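You operate a simulated robot arm through the tools that you are given. There is no shell and no other tool. Be economical: measure what you need, move in short steps, check, and stop when the job is done.

Carry out the task below with a simulated robot arm. There is one attempt and no reset: what you move stays moved.

## Task
Push the packing bench drawer shut. Put the green bracket on the top of the packing bench away on the steel bench top behind the trays. Take the brass ring and leave it on the top of the tool bench under the pegs. Take the silver tool set from the top of the packing bench and leave it on the orange flat box. Do these in any order. Set down upright: green bracket.

The check looks at the end state, three seconds after you hand in, the way a careful person would. Anything else that was tipped, shoved, dropped, spilled or broken makes it a failure.

## Robot
A 5-joint arm with a two-finger parallel gripper on a trunk, on a base that drives. Base frame: it is fixed to the floor where the robot stands at the start and does not move with it; the origin is under the middle of the robot, x ahead of it, y to its left, z up. Lengths are in m, angles in degrees, forces in N, time in s.
It reaches about 1.134 m from its shoulder. Its first joint turns from -149.0 to 149.0 degrees. Places, roughly: brass ring (6x6x2 cm) [0.4, -1.8, 0.8]; green bracket (7x4x6 cm) [0.4, -1.4, 0.9]; orange flat box [1.25, 0.75, 0.75]; packing bench drawer [0.8, 0, 0.7]; silver tool set [0.5, -2, 0.75]; steel bench top behind the trays [-1.6, 2.1, 0.8]; top of the tool bench under the pegs [-2.6, -1.3, 0.8]. Payload 1.57 kg.
The TCP is the grasp point between the finger pads, 0.03 m short of the fingertips. In the tool frame z runs along the fingers and y along their closing line. The gripper opens to 0.11 m. The fingers are 0.024 m wide and 0.012 m thick; the gripper's body (0.048 by 0.112 m) begins 0.078 m behind the TCP.
Orientation is that of the tool frame in the base frame, as a unit quaternion [x, y, z, w]. With the fingers straight down and closing along the base's y, the tool's x points along the base's -x, its y along +y and its z along -z.

## Interface
- The arm moves only by the tool step_arm. Its argument "commands" is a list of rows, each a list of 3 entries, a list of its own where there are three numbers: the shift along the tool's x, y, z in units of 100 mm (1.0 is 100 mm), then the turn, a rotation vector about the tool's x, y, z in units of 90 degrees (1.0 is 90 degrees), then the closure, from 0 (fully open) to 1 (shut). In form: [[[dx, dy, dz], [wx, wy, wz], jaw], ...]. A call has 1 to 10 rows; each row is the pose to reach, as a shift and turn from the pose commanded when the call began, along the tool's axes at that moment. A call with a number of a shift or a turn outside -1 to 1 is refused whole. Rows are played at 5 a second. More than 0.05 m and 8.6 degrees between two rows, or a gripper value outside its range, and nothing of the call is played. A pose out of reach is approached as far as the arm can. The call stops where the force on the tool passes 40 N (or 10 N more than at its start, if that is more) or the arm is blocked; 0.2 s more then pass. Each finger travels about 0.072 m/s and halts on what it meets, pressing with about 29 N; the grip force reading is that of the motor and also rises with nothing between the fingers. The clock runs only during rows and for 0.2 s after the last one: add rows that repeat a pose to give the fingers time. It gives the time, the measured TCP pose, the force on the tool (base axes), the opening and the grip force at its end, in the units of the frame above (readings bear some noise), with the torque about the TCP (base axes, N m) and any sound that the robot's microphone picked up.
- Cameras (640 x 400 px; columns grow to the right, rows downward): "scene" is now at [0.0365, 0.2229, 1.7679]; the picture's right is [0.15, -0.99, 0.00], its down [-0.75, -0.12, -0.65] and it looks along [0.64, 0.10, -0.76] (base axes); focal length 266 px, centre (320, 200). "wrist" rides on the gripper at [0.07, 0.016, -0.141] in the tool frame; the picture's right is [-0.23, 0.97, 0.00], its down [-0.85, -0.20, -0.48] and it looks along [-0.47, -0.11, 0.88] (tool axes); focal length 222 px, centre (320, 200). There is no depth. A picture from a camera that has moved, and an enlarged one, comes with that camera's place and axes in the base frame and with its lens.
- capture(camera): a new picture of that camera. No time passes.
- slide_trunk(by): slides the trunk up (or, below 0, down) by that many m; the arm and the scene camera ride with it, the base frame stays. It gives what a move gives, with no picture.
- base_move(legs): drives the robot by 1 to 6 legs, each [ahead, turn to the left] in m and degrees, along the robot's own axes; the way and the turn of a leg run together, so that a leg with both is an arc; at most 1.5 m and 180 degrees a leg. The arm and the cameras ride along, it lands a little off, and it stops where it bumps. It gives what a move gives.
- pan_tilt(pan, tilt): turns the head with the scene camera to pan (to the left, within 155 degrees either way) and tilt (down, from -29 to 69), counted from straight ahead of the robot. It gives what a move gives.
- inspect(camera, box): a new picture of the part [left, top, right, bottom] of that camera's present view, enlarged. No time passes.
- hand_in(): hands the job in; it is judged then, once.

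Work in short steps. Places have to be worked out from the pictures, the camera data and where the tool is seen: move nearer, look again, correct. Check each grasp and each placing, and mend what went wrong. You have 165 turns and 112 pictures in all, those below and enlarged ones among them. Open the gripper and draw the arm clear of the work before you hand the job in, unless the task says otherwise; then end with one line.

The tools are called after "Emit:" as name(argument=value, ...) on one line, values as JSON. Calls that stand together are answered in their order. step_arm: Moves the arm, as the interface text tells. Its arguments: {"type":"object","properties":{"commands":{"type":"array"}},"required":["commands"]} The other tools are called the same way: slide_trunk (by) slides the trunk up or down; base_move (legs) drives the base; pan_tilt (pan, tilt) turns the head that bears the scene camera; capture (camera) takes a picture; inspect (camera, box) takes an enlarged picture of a part of a camera's view; hand_in () hands the job in.

At the start:

```text
clock: 0.0
ee_pos: [0.6726, 0.1581, 1.0562]
tcp_rot: [0.0, 1.0, 0.0, 0.0]
wrist_force: [0.2, -0.5, 0.8]
ft_torque: [0.0, -0.02, 0.01]
gripper_width: 0.11
finger_force: 0.1
trunk travel left (down, up): [-0.79, 0.18]
robot x, y, heading: [0.0061, 0.0382, 0.2]
head pan, tilt: [8.8, 49.4]
```

scene: 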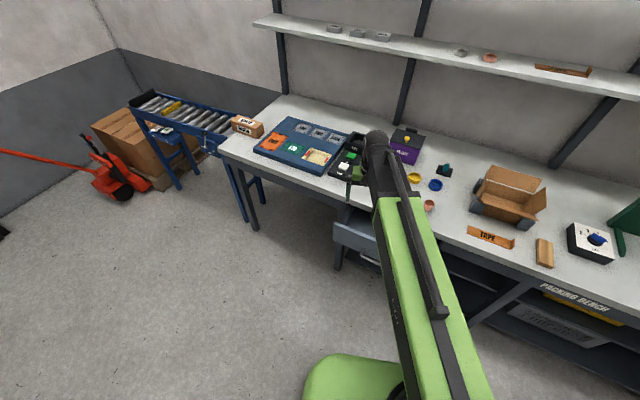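
wrist: 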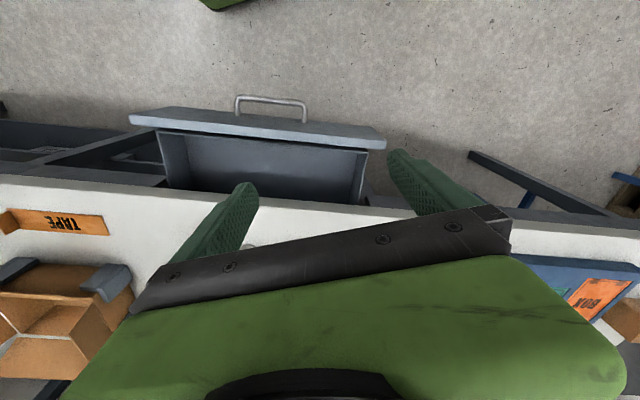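

The drawer stands open in front of me. I turn the head to the right first to see the rest of the packing bench.

Emit:
pan_tilt(pan=-60, tilt=35)

Emit:
capture(camera="scene")

```text
clock: 1.4
ee_pos: [0.6739, 0.159, 1.0559]
tcp_rot: [0.0, 1.0, 0.0, 0.0]
wrist_force: [0.1, -0.7, -0.2]
ft_torque: [0.0, -0.04, -0.01]
gripper_width: 0.1099
finger_force: 0.3
trunk travel left (down, up): [-0.79, 0.18]
robot x, y, heading: [0.0022, 0.0409, -0.1]
head pan, tilt: [-60.0, 35.0]
```

```text
109 pictures are left
camera scene: at [0.0041, 0.1349, 1.7888], right [-0.87, -0.5, 0.0], down [-0.29, 0.5, -0.82], along [0.41, -0.71, -0.57], focal length 266 px, centre (320, 200)
```

scene: 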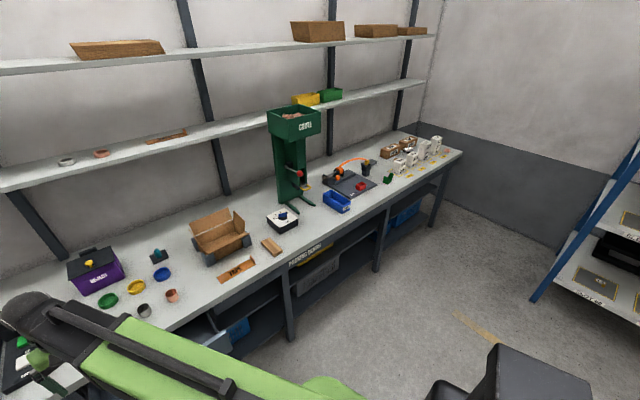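

The green piece near (388,178) fits the bracket at about (0.4,-1.5). I enlarge that end of the bench.

Emit:
inspect(camera="scene", box=[310, 120, 470, 220])

Emit:
pan_tilt(pan=-140, tilt=30)

Emit:
capture(camera="scene")

Emit:
pan_tilt(pan=130, tilt=30)

Emit:
capture(camera="scene")

```text
4.00 times, centred on (390, 170) of scene
camera zoom: at [0.0041, 0.1349, 1.7888], right [-0.87, -0.5, 0.0], down [-0.29, 0.5, -0.82], along [0.41, -0.71, -0.57], focal length 1065 px, centre (40, 320)
```

zoom: 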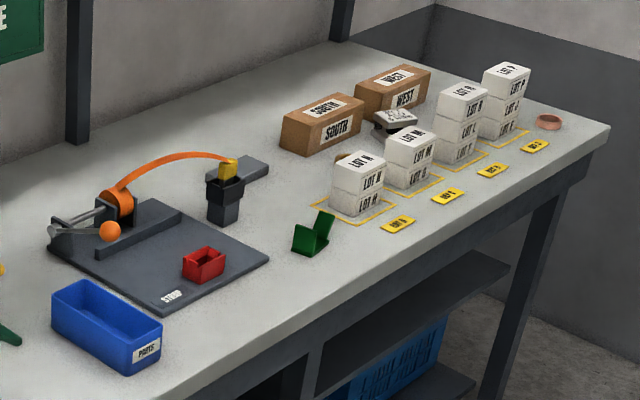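

```text
clock: 2.9
ee_pos: [0.674, 0.1588, 1.057]
tcp_rot: [0.0, 1.0, -0.001, 0.0]
wrist_force: [0.2, 0.0, 0.8]
ft_torque: [-0.03, -0.01, -0.01]
gripper_width: 0.1102
finger_force: 0.1
trunk travel left (down, up): [-0.79, 0.18]
robot x, y, heading: [0.0064, 0.0415, -0.0]
head pan, tilt: [-140.0, 30.0]
```

```text
107 pictures are left
camera scene: at [-0.1092, 0.1527, 1.7966], right [-0.64, 0.77, 0.0], down [0.38, 0.32, -0.87], along [-0.66, -0.56, -0.5], focal length 266 px, centre (320, 200)
```

scene: 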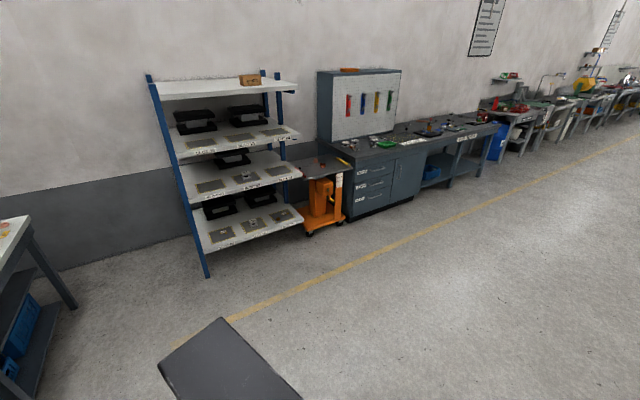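

```text
clock: 6.7
ee_pos: [0.6735, 0.1595, 1.0558]
tcp_rot: [0.0, 1.0, 0.0, 0.0]
wrist_force: [0.3, -1.0, -0.5]
ft_torque: [-0.01, -0.03, -0.03]
gripper_width: 0.1099
finger_force: 0.0
trunk travel left (down, up): [-0.79, 0.18]
robot x, y, heading: [0.002, 0.0368, 0.2]
head pan, tilt: [130.0, 30.0]
```

```text
106 pictures are left
camera scene: at [-0.0982, 0.2802, 1.7966], right [0.77, 0.64, 0.0], down [0.32, -0.38, -0.87], along [-0.56, 0.66, -0.5], focal length 266 px, centre (320, 200)
```

scene: 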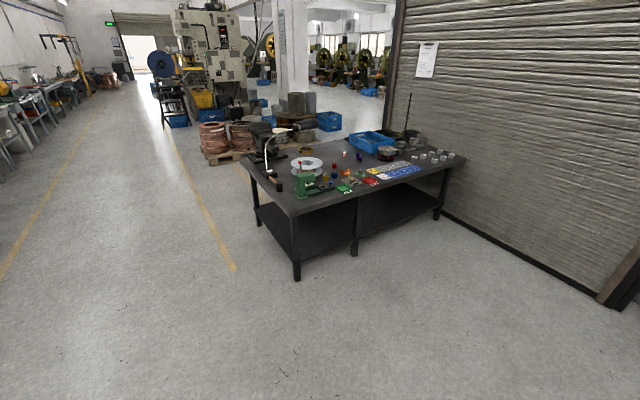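

Found: the bracket at about (0.4,-1.5), the brass ring behind the LOT M stack at about (0.43,-1.8), and the tool set at about (0.4,-2.07). The bench runs about 18° off my y axis. I shift the robot so the tool sits in front of the drawer and squares up to it, then look.

Emit:
base_move(legs=[[0, -44], [-0.22, 0], [0, 26]])

Emit:
pan_tilt(pan=20, tilt=50)

Emit:
capture(camera="wrist")

Emit:
capture(camera="scene")

```text
clock: 11.7
ee_pos: [0.5196, 0.089, 1.0554]
tcp_rot: [0.166, 0.986, 0.001, -0.001]
wrist_force: [1.1, -0.5, -0.7]
ft_torque: [0.03, 0.04, -0.02]
gripper_width: 0.1102
finger_force: 0.1
trunk travel left (down, up): [-0.79, 0.18]
robot x, y, heading: [-0.154, 0.2007, -19.5]
head pan, tilt: [130.0, 30.0]
```

```text
clock: 13.6
ee_pos: [0.518, 0.0888, 1.0564]
tcp_rot: [0.166, 0.986, 0.0, 0.0]
wrist_force: [-0.5, -1.2, -0.1]
ft_torque: [0.01, 0.0, -0.02]
gripper_width: 0.1099
finger_force: 0.0
trunk travel left (down, up): [-0.79, 0.18]
robot x, y, heading: [-0.153, 0.1987, -19.4]
head pan, tilt: [20.0, 50.0]
```

```text
105 pictures are left
camera wrist: at [0.458, 0.126, 1.1989], right [0.53, 0.85, 0.0], down [0.74, -0.47, 0.48], along [0.4, -0.26, -0.88], focal length 222 px, centre (320, 200)
```

wrist: 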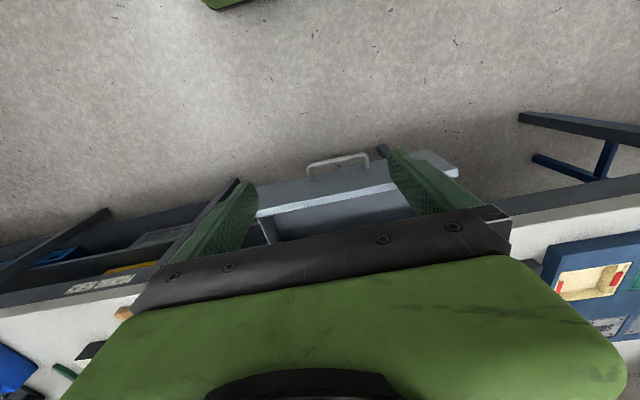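

```text
104 pictures are left
camera scene: at [-0.059, 0.3768, 1.7671], right [0.01, -1.0, 0.0], down [-0.77, -0.01, -0.64], along [0.64, 0.01, -0.77], focal length 266 px, centre (320, 200)
```

scene: 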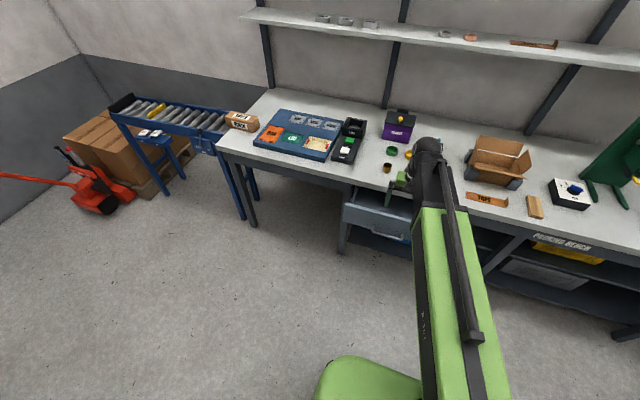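

Triangulating the two wrist views puts the drawer panel's top edge at z≈0.78 and the handle at about (0.61,0.07,0.715). I close the fingers and lower the trunk until they are level with the handle.

Emit:
step_arm(commands=[[[0, 0, 0], [0, 0, 0], 1], [[0, 0, 0], [0, 0, 0], 1], [[0, 0, 0], [0, 0, 0], 1], [[0, 0, 0], [0, 0, 0], 1], [[0, 0, 0], [0, 0, 0], 1]])

Emit:
slide_trunk(by=-0.355)

Emit:
capture(camera="wrist")

Emit:
capture(camera="scene")

```text
clock: 14.8
ee_pos: [0.5185, 0.0894, 1.0564]
tcp_rot: [0.167, 0.986, 0.0, 0.001]
wrist_force: [-0.2, 0.1, 0.7]
ft_torque: [0.02, -0.02, -0.01]
gripper_width: 0.0
finger_force: 20.8
trunk travel left (down, up): [-0.79, 0.18]
robot x, y, heading: [-0.1527, 0.1997, -19.3]
head pan, tilt: [20.0, 50.0]
```

```text
clock: 18.2
ee_pos: [0.5193, 0.0887, 0.7026]
tcp_rot: [0.166, 0.986, 0.0, 0.001]
wrist_force: [0.2, 0.8, -0.7]
ft_torque: [-0.04, -0.03, -0.03]
gripper_width: 0.0
finger_force: 21.9
trunk travel left (down, up): [-0.435, 0.535]
robot x, y, heading: [-0.1523, 0.1994, -19.6]
head pan, tilt: [20.0, 50.0]
```

```text
103 pictures are left
camera wrist: at [0.458, 0.126, 0.8439], right [0.53, 0.85, 0.0], down [0.74, -0.47, 0.48], along [0.4, -0.26, -0.88], focal length 222 px, centre (320, 200)
```

wrist: 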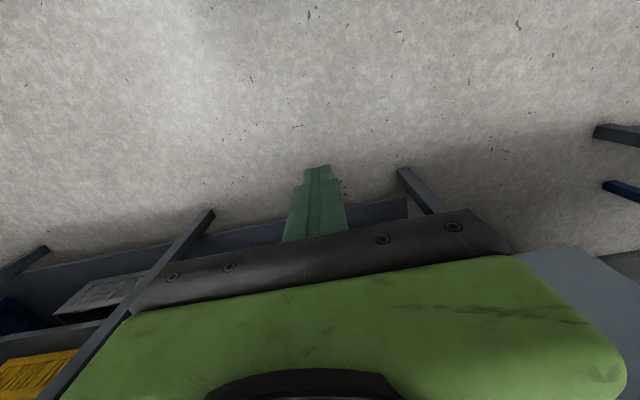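

```text
102 pictures are left
camera scene: at [-0.059, 0.3767, 1.4121], right [0.01, -1.0, 0.0], down [-0.77, -0.01, -0.64], along [0.64, 0.01, -0.77], focal length 266 px, centre (320, 200)
```

scene: 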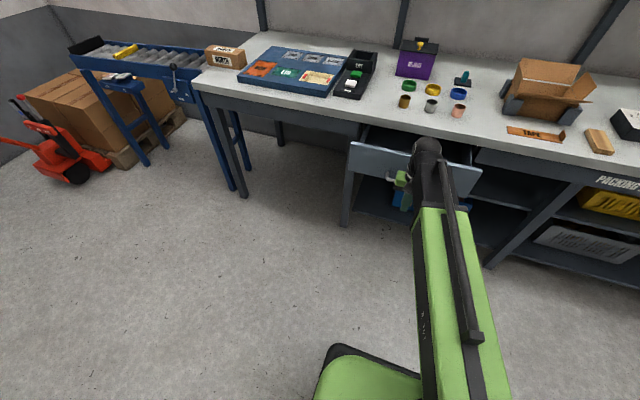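

The panel and handle positions agree between both cameras, and the closed fingers are in front of the handle. I push along the drawer's axis (tool -x).

Emit:
step_arm(commands=[[[-0.25, 0, 0], [0, 0, 0], 1], [[-0.5, 0, 0], [0, 0, 0], 1], [[-0.75, 0, 0], [0, 0, 0], 1], [[-1, 0, 0], [0, 0, 0], 1]])

Emit:
step_arm(commands=[[[-0.15, 0, 0], [0, 0, 0], 1], [[-0.3, 0, 0], [0, 0, 0], 1], [[-0.45, 0, 0], [0, 0, 0], 1], [[-0.6, 0, 0], [0, 0, 0], 1], [[-0.75, 0, 0], [0, 0, 0], 1], [[-0.9, 0, 0], [0, 0, 0], 1]])

Emit:
capture(camera="scene")

```text
clock: 19.2
ee_pos: [0.6147, 0.0542, 0.7006]
tcp_rot: [0.166, 0.986, 0.0, 0.0]
wrist_force: [0.1, -0.9, -0.5]
ft_torque: [0.01, -0.01, 0.03]
gripper_width: 0.0001
finger_force: 21.6
trunk travel left (down, up): [-0.435, 0.535]
robot x, y, heading: [-0.1556, 0.2022, -19.5]
head pan, tilt: [20.0, 50.0]
```

```text
clock: 20.6
ee_pos: [0.6986, 0.025, 0.7009]
tcp_rot: [0.167, 0.986, 0.0, 0.0]
wrist_force: [-0.9, -0.3, -0.3]
ft_torque: [0.01, -0.03, 0.02]
gripper_width: 0.0
finger_force: 21.2
trunk travel left (down, up): [-0.435, 0.535]
robot x, y, heading: [-0.1489, 0.2005, -19.3]
head pan, tilt: [20.0, 50.0]
```

```text
101 pictures are left
camera scene: at [-0.0589, 0.3767, 1.4121], right [0.01, -1.0, 0.0], down [-0.77, -0.01, -0.64], along [0.64, 0.01, -0.77], focal length 266 px, centre (320, 200)
```

scene: 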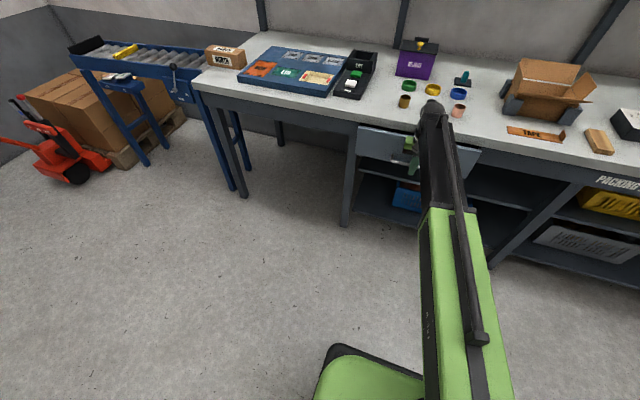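

The drawer is sliding in with little resistance and is nearly shut. I go on until the force rises.

Emit:
step_arm(commands=[[[-0.1, 0, 0], [0, 0, 0], 1], [[-0.2, 0, 0], [0, 0, 0], 1], [[-0.3, 0, 0], [0, 0, 0], 1], [[-0.4, 0, 0], [0, 0, 0], 1], [[-0.5, 0, 0], [0, 0, 0], 1], [[-0.6, 0, 0], [0, 0, 0], 1], [[-0.7, 0, 0], [0, 0, 0], 1], [[-0.8, 0, 0], [0, 0, 0], 1]])

Emit:
inspect(camera="scene", box=[320, 80, 520, 205])

```text
clock: 21.7
ee_pos: [0.7308, 0.0145, 0.7022]
tcp_rot: [0.165, 0.986, 0.0, -0.005]
wrist_force: [-7.0, 0.4, 1.0]
ft_torque: [-0.16, -0.77, 0.09]
gripper_width: 0.0001
finger_force: 21.3
trunk travel left (down, up): [-0.435, 0.535]
robot x, y, heading: [-0.1542, 0.2019, -19.7]
head pan, tilt: [20.0, 50.0]
stopped in row 5: the force on the tool passed its limit at 63 N (the readings are from after the stop); the commanded pose is now the measured one
```

```text
3.20 times, centred on (420, 142) of scene
camera zoom: at [-0.0596, 0.3768, 1.4122], right [0.01, -1.0, 0.0], down [-0.77, -0.01, -0.64], along [0.64, 0.01, -0.77], focal length 852 px, centre (0, 384)
```

zoom: 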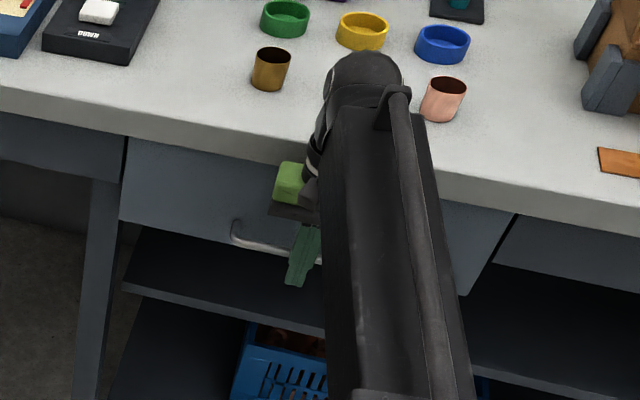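

The drawer front is flush and the push ended on a hard stop, so it is shut. I back off, raise the trunk and drive along the bench to its far end.

Emit:
step_arm(commands=[[[0.25, 0, 0], [0, 0, 0], 1], [[0.5, 0, 0], [0, 0, 0], 1], [[0.75, 0, 0], [0, 0, 0], 0.5], [[1, 0, 0], [0, 0, 0], 0]])

Emit:
slide_trunk(by=0.45)

Emit:
base_move(legs=[[0, -88.5], [1.4, 0], [0, 78]])

Emit:
pan_tilt(pan=-20, tilt=40)

Emit:
capture(camera="scene")

Emit:
capture(camera="wrist")

```text
clock: 22.7
ee_pos: [0.6357, 0.0457, 0.7015]
tcp_rot: [0.166, 0.986, -0.001, -0.005]
wrist_force: [0.6, -0.1, 0.1]
ft_torque: [0.01, -0.03, -0.02]
gripper_width: 0.0782
finger_force: 0.1
trunk travel left (down, up): [-0.435, 0.535]
robot x, y, heading: [-0.153, 0.1974, -19.6]
head pan, tilt: [20.0, 50.0]
```

```text
refused: 0.45 is not a number from -0.4 to 0.4
```

```text
clock: 36.7
ee_pos: [0.1603, -1.3932, 0.7016]
tcp_rot: [0.251, 0.968, 0.0, -0.005]
wrist_force: [-1.0, -0.6, -0.9]
ft_torque: [0.04, 0.04, 0.03]
gripper_width: 0.1099
finger_force: 0.0
trunk travel left (down, up): [-0.435, 0.535]
robot x, y, heading: [-0.5744, -1.0813, -29.7]
head pan, tilt: [20.0, 50.0]
```

```text
clock: 37.8
ee_pos: [0.1607, -1.3936, 0.7017]
tcp_rot: [0.251, 0.968, 0.0, -0.005]
wrist_force: [-0.1, -0.4, -0.4]
ft_torque: [-0.01, -0.01, 0.02]
gripper_width: 0.1101
finger_force: 0.0
trunk travel left (down, up): [-0.435, 0.535]
robot x, y, heading: [-0.5749, -1.0813, -30.0]
head pan, tilt: [-20.0, 40.0]
```

```text
99 pictures are left
camera scene: at [-0.4735, -0.9745, 1.4263], right [-0.76, -0.65, 0.0], down [-0.42, 0.49, -0.77], along [0.5, -0.58, -0.64], focal length 266 px, centre (320, 200)
```

scene: 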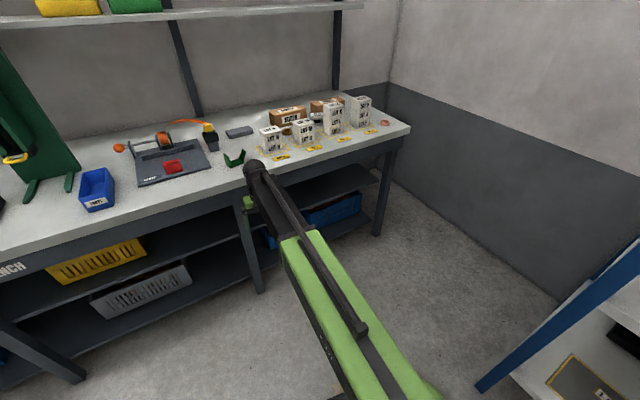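

```text
98 pictures are left
camera wrist: at [0.1088, -1.3464, 0.8446], right [0.67, 0.74, 0.0], down [0.65, -0.59, 0.47], along [0.35, -0.32, -0.88], focal length 222 px, centre (320, 200)
```

wrist: 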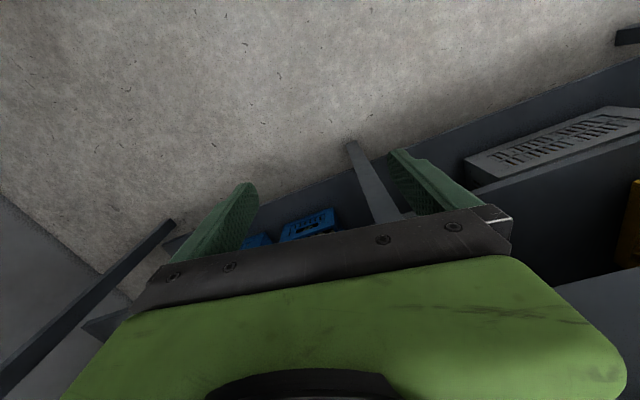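

The raise was refused (0.4 m at most), but the drive went without contact. The tool is about 0.17 m in front of the bench edge, so I raise the trunk now and look at the group from higher up.

Emit:
slide_trunk(by=0.4)

Emit:
pan_tilt(pan=-25, tilt=42)

Emit:
inspect(camera="scene", box=[190, 60, 430, 210])

Emit:
capture(camera="wrist")

```text
clock: 41.6
ee_pos: [0.1614, -1.3934, 1.1014]
tcp_rot: [0.251, 0.968, 0.001, -0.006]
wrist_force: [-0.2, -0.7, -0.2]
ft_torque: [0.01, -0.01, -0.01]
gripper_width: 0.1099
finger_force: 0.1
trunk travel left (down, up): [-0.835, 0.135]
robot x, y, heading: [-0.5784, -1.0802, -29.5]
head pan, tilt: [-20.0, 40.0]
```

```text
clock: 42.3
ee_pos: [0.1596, -1.3935, 1.1015]
tcp_rot: [0.251, 0.968, 0.001, -0.006]
wrist_force: [-0.5, -0.8, 0.8]
ft_torque: [0.0, -0.02, 0.01]
gripper_width: 0.1101
finger_force: 0.0
trunk travel left (down, up): [-0.835, 0.135]
robot x, y, heading: [-0.5789, -1.0804, -29.7]
head pan, tilt: [-25.0, 42.0]
```

```text
2.67 times, centred on (310, 135) of scene
camera zoom: at [-0.4802, -0.9779, 1.8233], right [-0.82, -0.58, 0.0], down [-0.39, 0.55, -0.74], along [0.43, -0.61, -0.67], focal length 710 px, centre (347, 373)
```

zoom: 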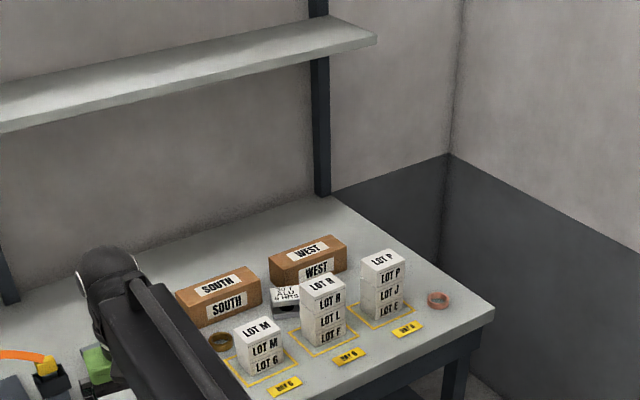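

```text
96 pictures are left
camera wrist: at [0.1088, -1.3465, 1.2445], right [0.67, 0.74, 0.0], down [0.65, -0.59, 0.47], along [0.35, -0.32, -0.88], focal length 222 px, centre (320, 200)
```

wrist: 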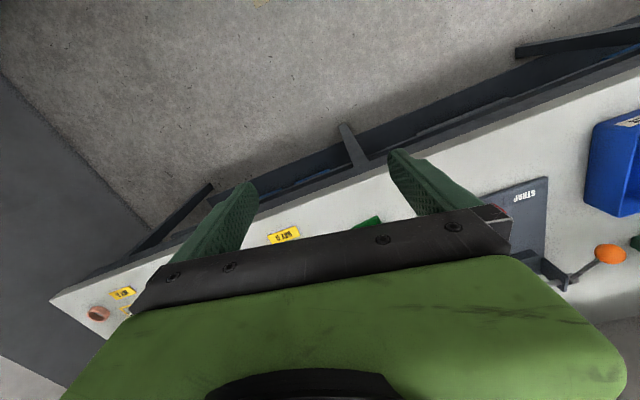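

The tool set is wedged between the cartons and the LOT stacks, and my arm hides part of it. I reposition squarely in front of the group by reversing along the bench (keeping the arm away from the wall), then move in with the arm high.

Emit:
slide_trunk(by=0.13)

Emit:
base_move(legs=[[0, 101.7], [-0.5, 0], [0, -82], [0.15, 0]])

Emit:
pan_tilt(pan=-8, tilt=50)

Emit:
capture(camera="scene")

Emit:
capture(camera="wrist")

```text
clock: 43.9
ee_pos: [0.161, -1.393, 1.2319]
tcp_rot: [0.251, 0.968, 0.0, -0.005]
wrist_force: [-1.0, -0.4, -0.7]
ft_torque: [0.05, 0.03, -0.04]
gripper_width: 0.1097
finger_force: 0.1
trunk travel left (down, up): [-0.965, 0.005]
robot x, y, heading: [-0.5736, -1.0819, -29.4]
head pan, tilt: [-25.0, 42.0]
```

```text
clock: 50.8
ee_pos: [-0.5141, -0.661, 1.2332]
tcp_rot: [-0.575, 0.818, -0.003, -0.004]
wrist_force: [0.1, 0.6, 0.3]
ft_torque: [0.03, -0.01, -0.01]
gripper_width: 0.1101
finger_force: 0.2
trunk travel left (down, up): [-0.965, 0.005]
robot x, y, heading: [-0.7231, -1.4294, 71.5]
head pan, tilt: [-25.0, 42.0]
stopped in leg 2: the robot was blocked; the commanded pose is now the measured one
```

```text
clock: 51.6
ee_pos: [-0.5155, -0.6599, 1.2321]
tcp_rot: [-0.576, 0.818, -0.003, -0.003]
wrist_force: [0.3, 0.3, -0.4]
ft_torque: [-0.01, 0.0, 0.0]
gripper_width: 0.11
finger_force: 0.0
trunk travel left (down, up): [-0.965, 0.005]
robot x, y, heading: [-0.724, -1.4302, 71.4]
head pan, tilt: [-8.0, 50.0]
```

```text
95 pictures are left
camera scene: at [-0.8599, -1.3502, 1.9422], right [0.89, -0.45, 0.0], down [-0.34, -0.68, -0.64], along [0.29, 0.57, -0.77], focal length 266 px, centre (320, 200)
```

scene: 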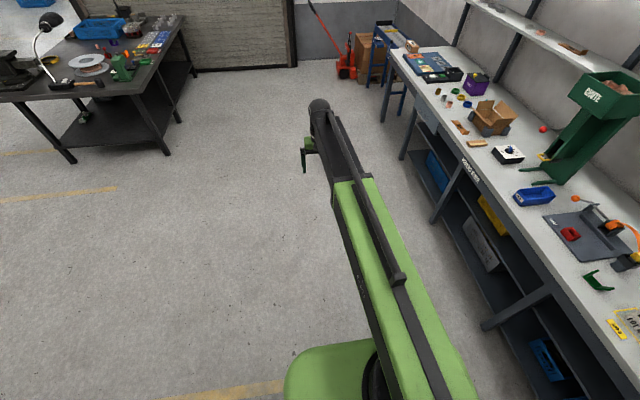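

```text
94 pictures are left
camera wrist: at [-0.5541, -0.719, 1.3747], right [-0.84, 0.54, 0.0], down [0.48, 0.74, 0.47], along [0.26, 0.39, -0.88], focal length 222 px, centre (320, 200)
```

wrist: 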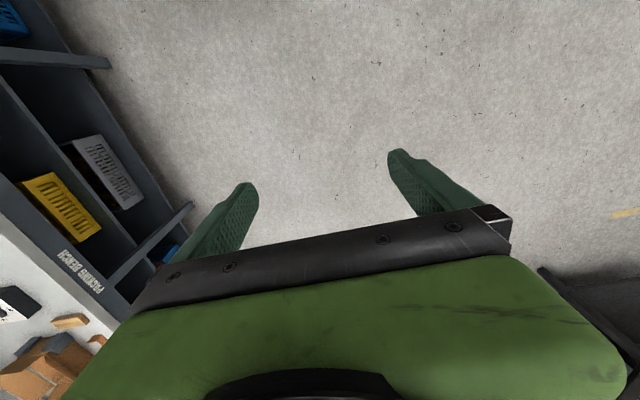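

The reverse was blocked after about 0.37 m, probably by the white rack behind me. I look back there before going on.

Emit:
pan_tilt(pan=150, tilt=45)

Emit:
capture(camera="scene")

Emit:
pan_tilt(pan=-140, tilt=45)

Emit:
capture(camera="scene")

```text
clock: 54.0
ee_pos: [-0.5155, -0.6594, 1.2313]
tcp_rot: [-0.576, 0.817, -0.003, -0.003]
wrist_force: [0.2, -0.3, 0.5]
ft_torque: [0.01, 0.01, 0.0]
gripper_width: 0.11
finger_force: 0.0
trunk travel left (down, up): [-0.965, 0.005]
robot x, y, heading: [-0.717, -1.4287, 71.7]
head pan, tilt: [150.0, 45.0]
```

```text
93 pictures are left
camera scene: at [-0.9559, -1.472, 1.949], right [-0.66, 0.75, 0.0], down [0.53, 0.47, -0.71], along [-0.53, -0.47, -0.71], focal length 266 px, centre (320, 200)
```

scene: 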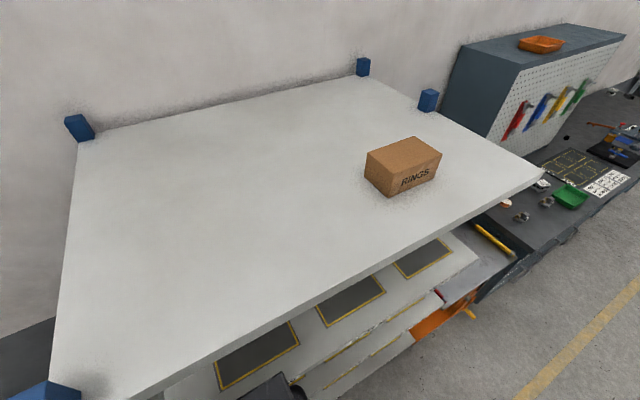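

```text
clock: 58.0
ee_pos: [-0.5133, -0.6586, 1.232]
tcp_rot: [-0.576, 0.817, -0.004, -0.005]
wrist_force: [0.1, -0.5, 0.5]
ft_torque: [0.0, -0.01, 0.0]
gripper_width: 0.1099
finger_force: 0.1
trunk travel left (down, up): [-0.965, 0.005]
robot x, y, heading: [-0.7223, -1.4322, 71.6]
head pan, tilt: [-140.0, 45.0]
```

```text
92 pictures are left
camera scene: at [-0.8652, -1.4939, 1.949], right [-0.93, -0.36, 0.0], down [-0.26, 0.66, -0.71], along [0.26, -0.66, -0.71], focal length 266 px, centre (320, 200)
```

scene: 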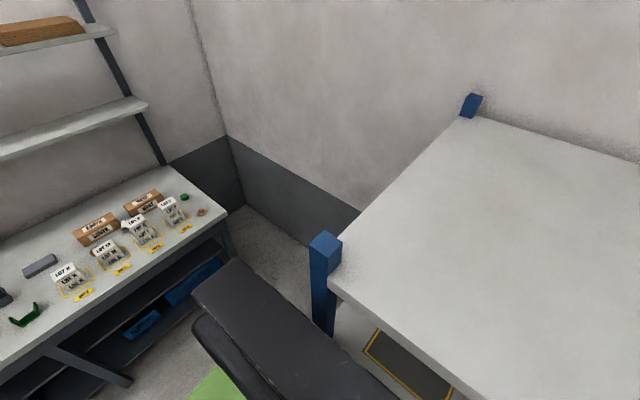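

The robot's rear was against the rack post; nothing on the rack looks disturbed. I drive clear of it, then turn toward the bench and approach at an angle, with the arm high.

Emit:
base_move(legs=[[0.32, 0], [0, -117], [0.4, 0]])

Emit:
pan_tilt(pan=0, tilt=50)

Emit:
capture(camera="scene")

Emit:
capture(camera="wrist")

```text
clock: 67.1
ee_pos: [0.2536, -1.9505, 1.2306]
tcp_rot: [0.397, 0.918, 0.001, -0.005]
wrist_force: [0.5, 1.2, 0.3]
ft_torque: [0.01, 0.04, -0.02]
gripper_width: 0.11
finger_force: 0.0
trunk travel left (down, up): [-0.965, 0.005]
robot x, y, heading: [-0.3494, -1.4285, -44.8]
head pan, tilt: [-140.0, 45.0]
```

```text
clock: 69.3
ee_pos: [0.2535, -1.9496, 1.2319]
tcp_rot: [0.395, 0.919, 0.002, -0.005]
wrist_force: [0.3, -0.2, -0.4]
ft_torque: [-0.02, 0.02, -0.01]
gripper_width: 0.1099
finger_force: 0.1
trunk travel left (down, up): [-0.965, 0.005]
robot x, y, heading: [-0.3513, -1.425, -45.0]
head pan, tilt: [0.0, 50.0]
```

```text
91 pictures are left
camera scene: at [-0.2063, -1.329, 1.9421], right [-0.71, -0.71, 0.0], down [-0.54, 0.54, -0.64], along [0.45, -0.45, -0.77], focal length 266 px, centre (320, 200)
```

scene: 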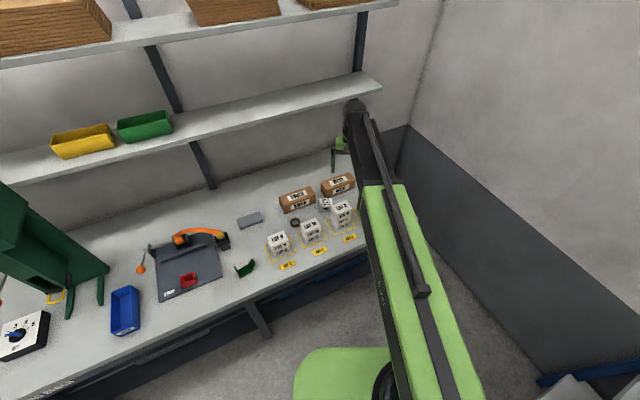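

```text
90 pictures are left
camera wrist: at [0.2187, -1.8899, 1.3745], right [0.86, 0.5, 0.0], down [0.44, -0.76, 0.47], along [0.23, -0.41, -0.88], focal length 222 px, centre (320, 200)
```

wrist: 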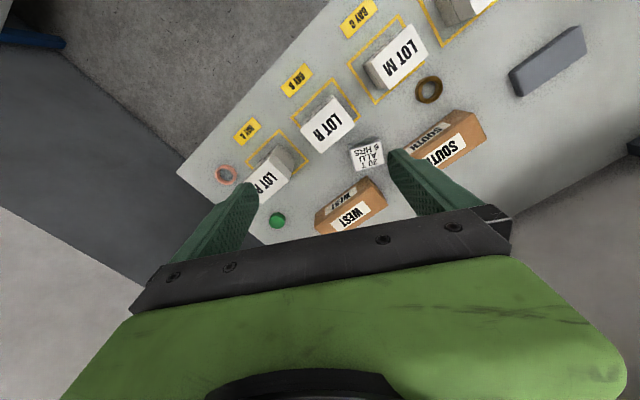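

Excellent overhead view. I enlarge it, and the scene view too, to measure the tool set and the ring.

Emit:
inspect(camera="wrist", box=[220, 0, 540, 200])

Emit:
inspect(camera="scene", box=[220, 160, 380, 280])

```text
2.00 times, centred on (380, 100) of wrist
camera zoom: at [0.2187, -1.8899, 1.3745], right [0.86, 0.5, 0.0], down [0.44, -0.76, 0.47], along [0.23, -0.41, -0.88], focal length 444 px, centre (200, 400)
```

zoom: 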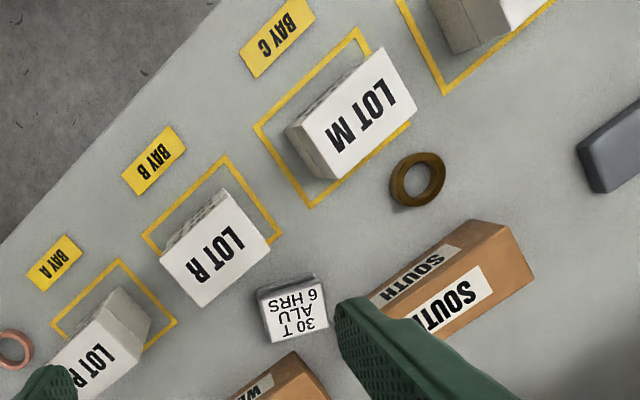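

```text
3.33 times, centred on (300, 220) of scene
camera zoom: at [-0.2063, -1.329, 1.9421], right [-0.71, -0.71, 0.0], down [-0.54, 0.54, -0.64], along [0.45, -0.45, -0.77], focal length 888 px, centre (387, 133)
```

zoom: 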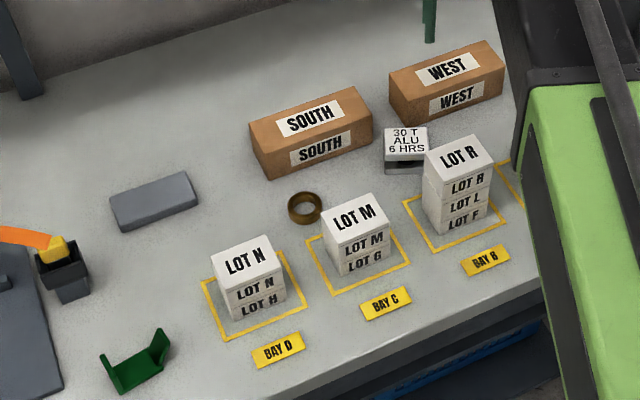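

Triangulated: ring centre about (0.43,-1.786,0.826); bench top z≈0.815. The "30T ALU" tool set's top centre is about (0.392,-1.972,0.859), about 7×6.5 cm, with its sides along ~42° and -48°; my finger axis is already at 43.5°. I move over it and lower partway.

Emit:
step_arm(commands=[[[-0.3, 0.25, 0], [0, 0, 0], 0], [[-0.65, 0.5, 0], [0, 0, 0], 0], [[-1, 0.85, 0], [0, 0, 0], 0]])

Emit:
step_arm(commands=[[[-0.12, 0, 0], [0, 0, 0], 0.1], [[-0.12, 0, 0], [0, 0, 0], 0.1]])

Emit:
slide_trunk(by=-0.2)

Emit:
capture(camera="wrist")

```text
clock: 70.1
ee_pos: [0.3875, -1.9662, 1.2307]
tcp_rot: [0.396, 0.918, 0.001, -0.005]
wrist_force: [-0.4, 0.7, -0.8]
ft_torque: [0.02, 0.03, 0.04]
gripper_width: 0.1099
finger_force: 0.0
trunk travel left (down, up): [-0.965, 0.005]
robot x, y, heading: [-0.3499, -1.4265, -45.1]
head pan, tilt: [0.0, 50.0]
```

```text
clock: 70.7
ee_pos: [0.3943, -1.9756, 1.2318]
tcp_rot: [0.397, 0.918, 0.002, -0.004]
wrist_force: [0.0, 0.9, 0.3]
ft_torque: [-0.02, -0.02, 0.01]
gripper_width: 0.0991
finger_force: 0.0
trunk travel left (down, up): [-0.965, 0.005]
robot x, y, heading: [-0.3487, -1.4278, -45.0]
head pan, tilt: [0.0, 50.0]
```

```text
clock: 72.9
ee_pos: [0.3941, -1.9762, 1.0319]
tcp_rot: [0.396, 0.918, 0.001, -0.006]
wrist_force: [-0.4, -0.2, -1.2]
ft_torque: [-0.01, 0.01, 0.01]
gripper_width: 0.099
finger_force: 0.1
trunk travel left (down, up): [-0.765, 0.205]
robot x, y, heading: [-0.3512, -1.4298, -45.2]
head pan, tilt: [0.0, 50.0]
```

```text
87 pictures are left
camera wrist: at [0.3581, -1.9151, 1.1746], right [0.86, 0.5, 0.0], down [0.44, -0.76, 0.47], along [0.23, -0.41, -0.88], focal length 222 px, centre (320, 200)
```

wrist: 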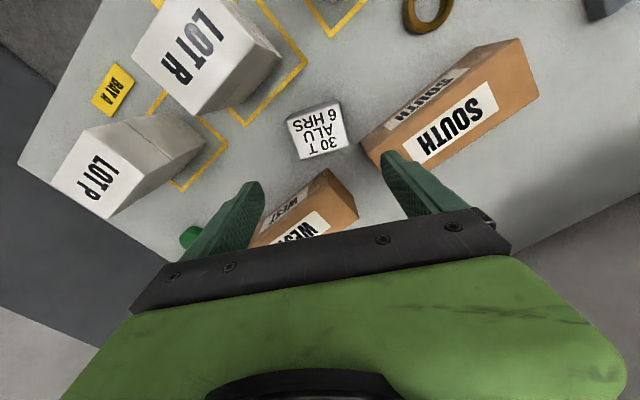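

Everything lines up; the block centre is about 1 cm toward tool +x from the TCP. I correct that and lower further, keeping the fingertips above the bench.

Emit:
step_arm(commands=[[[0.1, 0, 0], [0, 0, 0], 0.1], [[0.1, 0, 0], [0, 0, 0], 0.1]])

Emit:
slide_trunk(by=-0.12)

Emit:
capture(camera="wrist")

Emit:
capture(camera="scene")

```text
clock: 73.5
ee_pos: [0.3863, -1.9678, 1.0307]
tcp_rot: [0.396, 0.918, 0.001, -0.004]
wrist_force: [-0.1, -0.4, 0.3]
ft_torque: [0.01, 0.0, -0.02]
gripper_width: 0.0989
finger_force: 0.0
trunk travel left (down, up): [-0.765, 0.205]
robot x, y, heading: [-0.3512, -1.4286, -45.1]
head pan, tilt: [0.0, 50.0]
```

```text
clock: 75.0
ee_pos: [0.3857, -1.9692, 0.9112]
tcp_rot: [0.396, 0.918, 0.002, -0.005]
wrist_force: [-0.3, 0.3, 0.1]
ft_torque: [0.01, -0.01, 0.02]
gripper_width: 0.0991
finger_force: 0.1
trunk travel left (down, up): [-0.645, 0.325]
robot x, y, heading: [-0.3491, -1.429, -45.2]
head pan, tilt: [0.0, 50.0]
```

```text
86 pictures are left
camera wrist: at [0.3506, -1.9083, 1.0546], right [0.86, 0.5, 0.0], down [0.44, -0.76, 0.47], along [0.23, -0.41, -0.88], focal length 222 px, centre (320, 200)
```

wrist: 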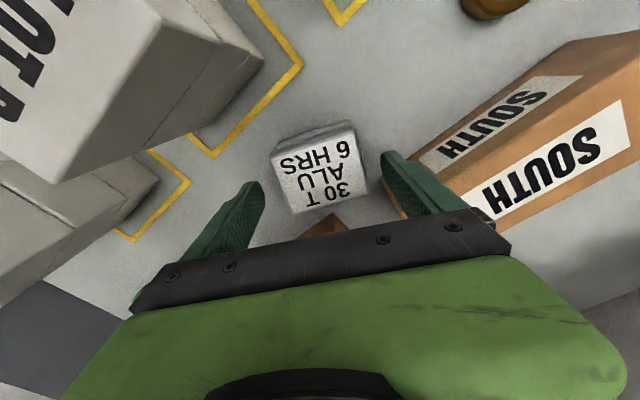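

```text
85 pictures are left
camera scene: at [-0.2063, -1.329, 1.6222], right [-0.71, -0.71, 0.0], down [-0.54, 0.54, -0.64], along [0.45, -0.45, -0.77], focal length 266 px, centre (320, 200)
```

scene: 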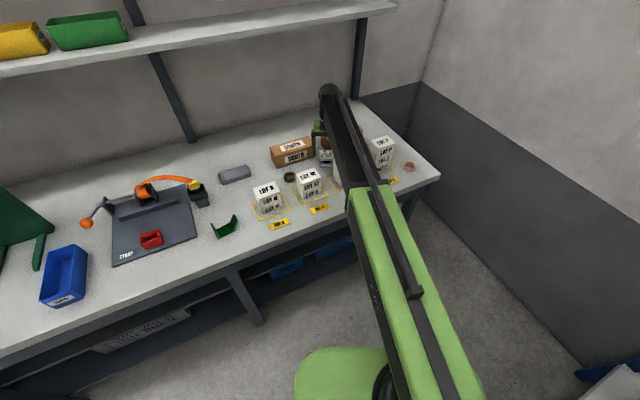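

Centred within a few millimetres, with about 2 cm to the SOUTH carton. I narrow the opening a little, lower the last 58 mm, and grip.

Emit:
step_arm(commands=[[[0, 0, 0], [0, 0, 0], 0.17], [[0, 0, 0], [0, 0, 0], 0.17]])

Emit:
slide_trunk(by=-0.058)

Emit:
step_arm(commands=[[[0, 0, 0], [0, 0, 0], 0.6], [[0, 0, 0], [0, 0, 0], 0.6], [[0, 0, 0], [0, 0, 0], 0.6], [[0, 0, 0], [0, 0, 0], 0.6], [[0, 0, 0], [0, 0, 0], 0.6]])

Emit:
capture(camera="wrist")

```text
clock: 75.6
ee_pos: [0.3856, -1.9698, 0.911]
tcp_rot: [0.396, 0.918, 0.001, -0.005]
wrist_force: [-0.6, 0.4, 0.9]
ft_torque: [0.03, 0.02, 0.01]
gripper_width: 0.0912
finger_force: 0.1
trunk travel left (down, up): [-0.645, 0.325]
robot x, y, heading: [-0.3491, -1.4275, -45.0]
head pan, tilt: [0.0, 50.0]
```

```text
clock: 76.3
ee_pos: [0.3854, -1.9669, 0.8684]
tcp_rot: [0.397, 0.918, 0.001, -0.003]
wrist_force: [-8.6, 6.8, 21.8]
ft_torque: [0.17, -0.04, -0.05]
gripper_width: 0.0912
finger_force: 0.1
trunk travel left (down, up): [-0.601, 0.369]
robot x, y, heading: [-0.3476, -1.4254, -45.1]
head pan, tilt: [0.0, 50.0]
stopped: the force on the tool passed its limit at 391 N (the readings are from after the stop); the commanded pose is now the measured one
```

```text
clock: 77.5
ee_pos: [0.3867, -1.9689, 0.8699]
tcp_rot: [0.395, 0.918, 0.001, -0.001]
wrist_force: [1.9, -1.3, 28.3]
ft_torque: [-0.33, -0.38, 0.11]
gripper_width: 0.07
finger_force: 29.1
trunk travel left (down, up): [-0.601, 0.369]
robot x, y, heading: [-0.3526, -1.4275, -45.1]
head pan, tilt: [0.0, 50.0]
```

```text
84 pictures are left
camera wrist: at [0.3498, -1.9076, 1.0125], right [0.86, 0.5, 0.0], down [0.44, -0.76, 0.48], along [0.24, -0.41, -0.88], focal length 222 px, centre (320, 200)
```

wrist: 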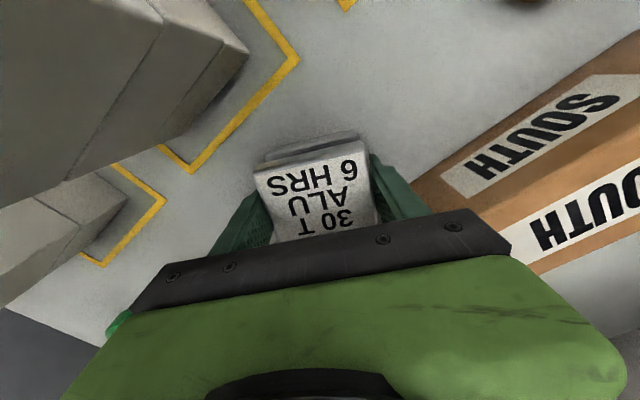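

The tips met something solid at z≈0.839, so either the bench top is higher than I estimated or the base plate is wider; the jaws closed at 70 mm with 29 N. I lift a little and check the hold.

Emit:
slide_trunk(by=0.04)

Emit:
capture(camera="wrist")

Emit:
inspect(camera="scene", box=[240, 90, 440, 215])

```text
clock: 78.3
ee_pos: [0.3866, -1.9685, 0.907]
tcp_rot: [0.396, 0.918, 0.001, -0.002]
wrist_force: [-0.1, -0.5, -4.7]
ft_torque: [-0.02, -0.01, 0.03]
gripper_width: 0.0697
finger_force: 28.8
trunk travel left (down, up): [-0.641, 0.329]
robot x, y, heading: [-0.3516, -1.4299, -45.1]
head pan, tilt: [0.0, 50.0]
```

```text
83 pictures are left
camera wrist: at [0.3519, -1.9088, 1.05], right [0.86, 0.5, 0.0], down [0.44, -0.76, 0.47], along [0.24, -0.41, -0.88], focal length 222 px, centre (320, 200)
```

wrist: 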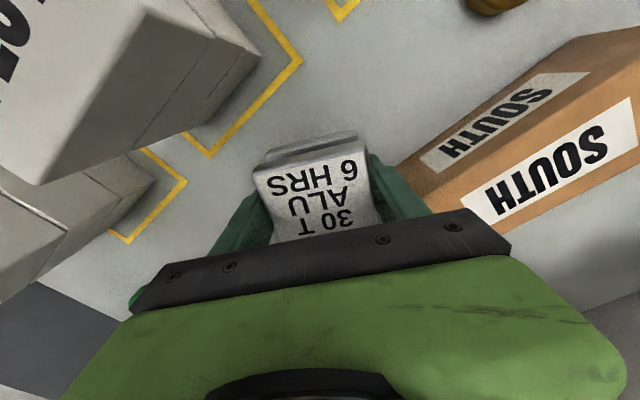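

```text
3.20 times, centred on (340, 152) of scene
camera zoom: at [-0.2055, -1.3294, 1.6182], right [-0.71, -0.71, 0.0], down [-0.54, 0.54, -0.64], along [0.45, -0.45, -0.77], focal length 852 px, centre (256, 352)
```

zoom: 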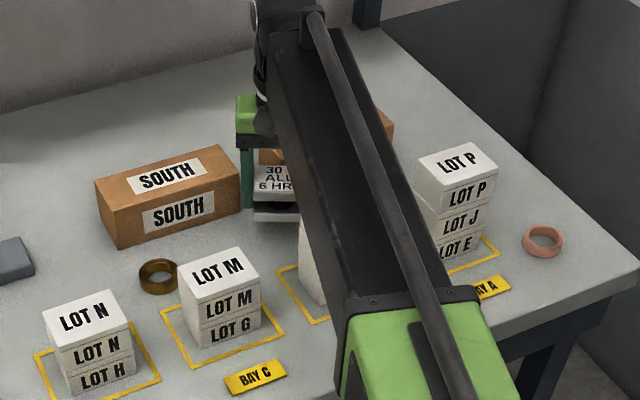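

The tool set is held (about 0.48 kg) and level. I raise it high, back away from the bench and drive to the other end where the orange flat box is.

Emit:
slide_trunk(by=0.32)

Emit:
base_move(legs=[[-0.45, 0], [0, 117], [1.3, 0], [0.95, 0]])

Emit:
base_move(legs=[[0, -90]])

Emit:
pan_tilt(pan=10, tilt=45)

Emit:
capture(camera="scene")

```text
clock: 81.5
ee_pos: [0.388, -1.9694, 1.2271]
tcp_rot: [0.396, 0.918, 0.001, -0.002]
wrist_force: [0.2, 0.4, -4.4]
ft_torque: [-0.01, -0.02, -0.04]
gripper_width: 0.0699
finger_force: 29.2
trunk travel left (down, up): [-0.961, 0.009]
robot x, y, heading: [-0.3484, -1.4287, -45.1]
head pan, tilt: [0.0, 50.0]
```

```text
clock: 99.8
ee_pos: [0.2895, 1.9054, 1.2274]
tcp_rot: [-0.556, 0.831, -0.002, -0.002]
wrist_force: [-0.5, 0.6, -4.1]
ft_torque: [-0.03, -0.01, 0.0]
gripper_width: 0.0698
finger_force: 29.1
trunk travel left (down, up): [-0.961, 0.009]
robot x, y, heading: [0.0963, 1.0073, 69.4]
head pan, tilt: [0.0, 50.0]
```

```text
clock: 103.9
ee_pos: [0.9946, 0.8298, 1.2277]
tcp_rot: [0.186, 0.982, 0.0, -0.003]
wrist_force: [-0.1, -0.5, -4.6]
ft_torque: [0.02, 0.0, -0.01]
gripper_width: 0.0698
finger_force: 29.1
trunk travel left (down, up): [-0.961, 0.009]
robot x, y, heading: [0.0995, 1.0148, -19.2]
head pan, tilt: [0.0, 50.0]
```

```text
clock: 104.7
ee_pos: [0.9954, 0.8328, 1.2282]
tcp_rot: [0.186, 0.983, -0.001, -0.003]
wrist_force: [0.2, 0.6, -4.5]
ft_torque: [0.0, -0.04, -0.02]
gripper_width: 0.0696
finger_force: 29.5
trunk travel left (down, up): [-0.961, 0.009]
robot x, y, heading: [0.0993, 1.0106, -19.1]
head pan, tilt: [10.0, 45.0]
```

```text
81 pictures are left
camera scene: at [0.1934, 1.1763, 1.9451], right [-0.16, -0.99, 0.0], down [-0.7, 0.11, -0.71], along [0.7, -0.11, -0.71], focal length 266 px, centre (320, 200)
```

scene: 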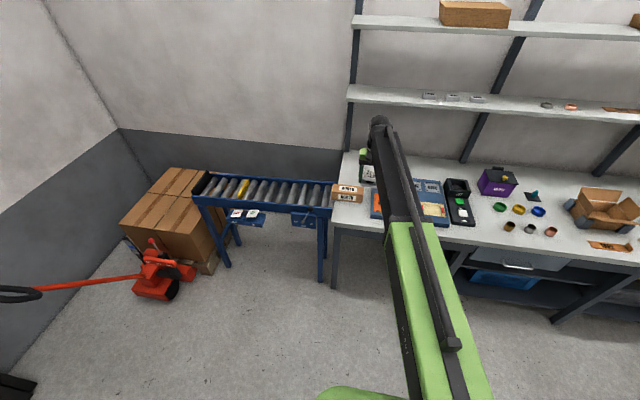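

The arm hides the blue tray here, so I use the wrist view.

Emit:
capture(camera="wrist")

Emit:
inspect(camera="scene", box=[320, 150, 480, 250])

```text
80 pictures are left
camera wrist: at [0.9367, 0.8727, 1.3702], right [0.57, 0.82, 0.0], down [0.72, -0.5, 0.47], along [0.39, -0.27, -0.88], focal length 222 px, centre (320, 200)
```

wrist: 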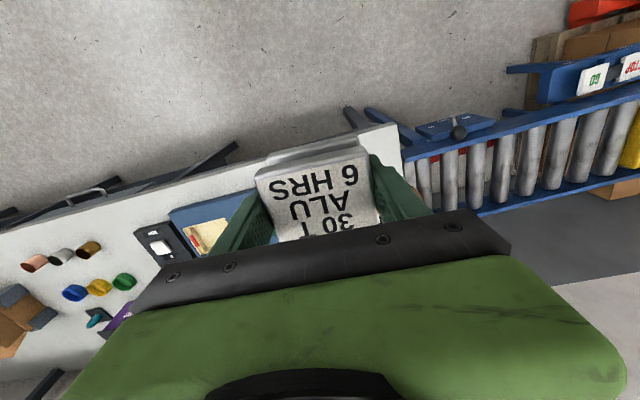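

```text
4.00 times, centred on (400, 200) of scene
camera zoom: at [0.1934, 1.1763, 1.9451], right [-0.16, -0.99, 0.0], down [-0.7, 0.11, -0.71], along [0.7, -0.11, -0.71], focal length 1065 px, centre (0, 200)
```

zoom: 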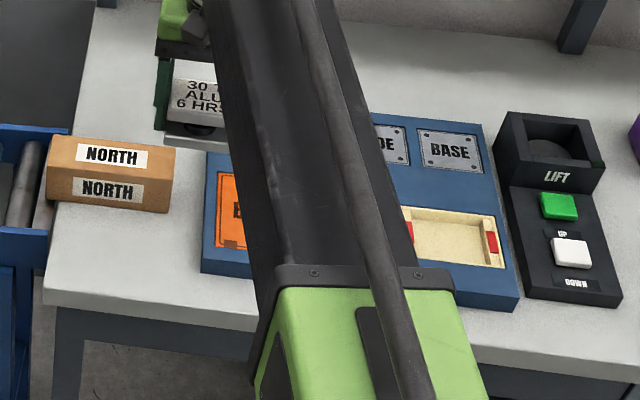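

I need an unobstructed look at the orange box, so I swing the arm aside by turning the robot left and panning back.

Emit:
base_move(legs=[[0, 40]])

Emit:
pan_tilt(pan=-38, tilt=50)

Emit:
capture(camera="scene")

```text
clock: 106.9
ee_pos: [0.9078, 1.4438, 1.2267]
tcp_rot: [-0.156, 0.988, -0.001, -0.003]
wrist_force: [-0.1, -0.1, -4.7]
ft_torque: [0.06, 0.02, -0.02]
gripper_width: 0.0698
finger_force: 29.3
trunk travel left (down, up): [-0.961, 0.009]
robot x, y, heading: [0.0986, 1.0193, 20.1]
head pan, tilt: [10.0, 45.0]
```

```text
clock: 108.1
ee_pos: [0.9054, 1.4447, 1.2272]
tcp_rot: [-0.156, 0.988, -0.001, -0.002]
wrist_force: [0.1, 0.4, -4.8]
ft_torque: [0.03, -0.01, 0.01]
gripper_width: 0.0699
finger_force: 29.2
trunk travel left (down, up): [-0.961, 0.009]
robot x, y, heading: [0.0981, 1.0178, 20.0]
head pan, tilt: [-38.0, 50.0]
```

```text
78 pictures are left
camera scene: at [0.0721, 1.1389, 1.9382], right [-0.31, -0.95, 0.0], down [-0.73, 0.24, -0.64], along [0.61, -0.2, -0.77], focal length 266 px, centre (320, 200)
```

scene: 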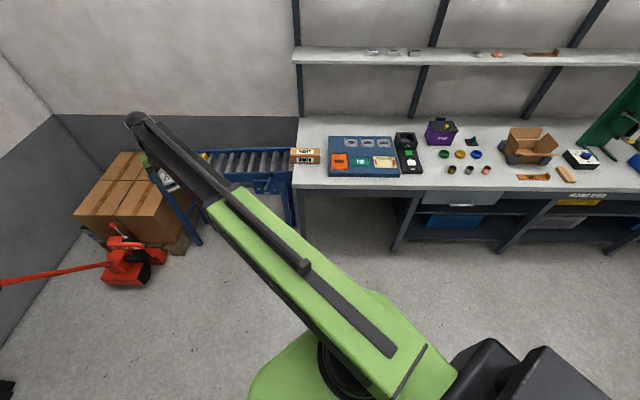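

Emit:
inspect(camera="scene", box=[280, 115, 440, 195])

```text
4.00 times, centred on (360, 155) of scene
camera zoom: at [0.0721, 1.1389, 1.9382], right [-0.31, -0.95, 0.0], down [-0.73, 0.24, -0.64], along [0.61, -0.2, -0.77], focal length 1065 px, centre (160, 380)
```

zoom: 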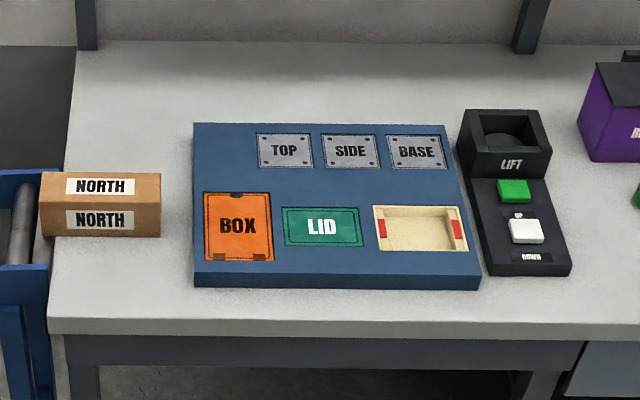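

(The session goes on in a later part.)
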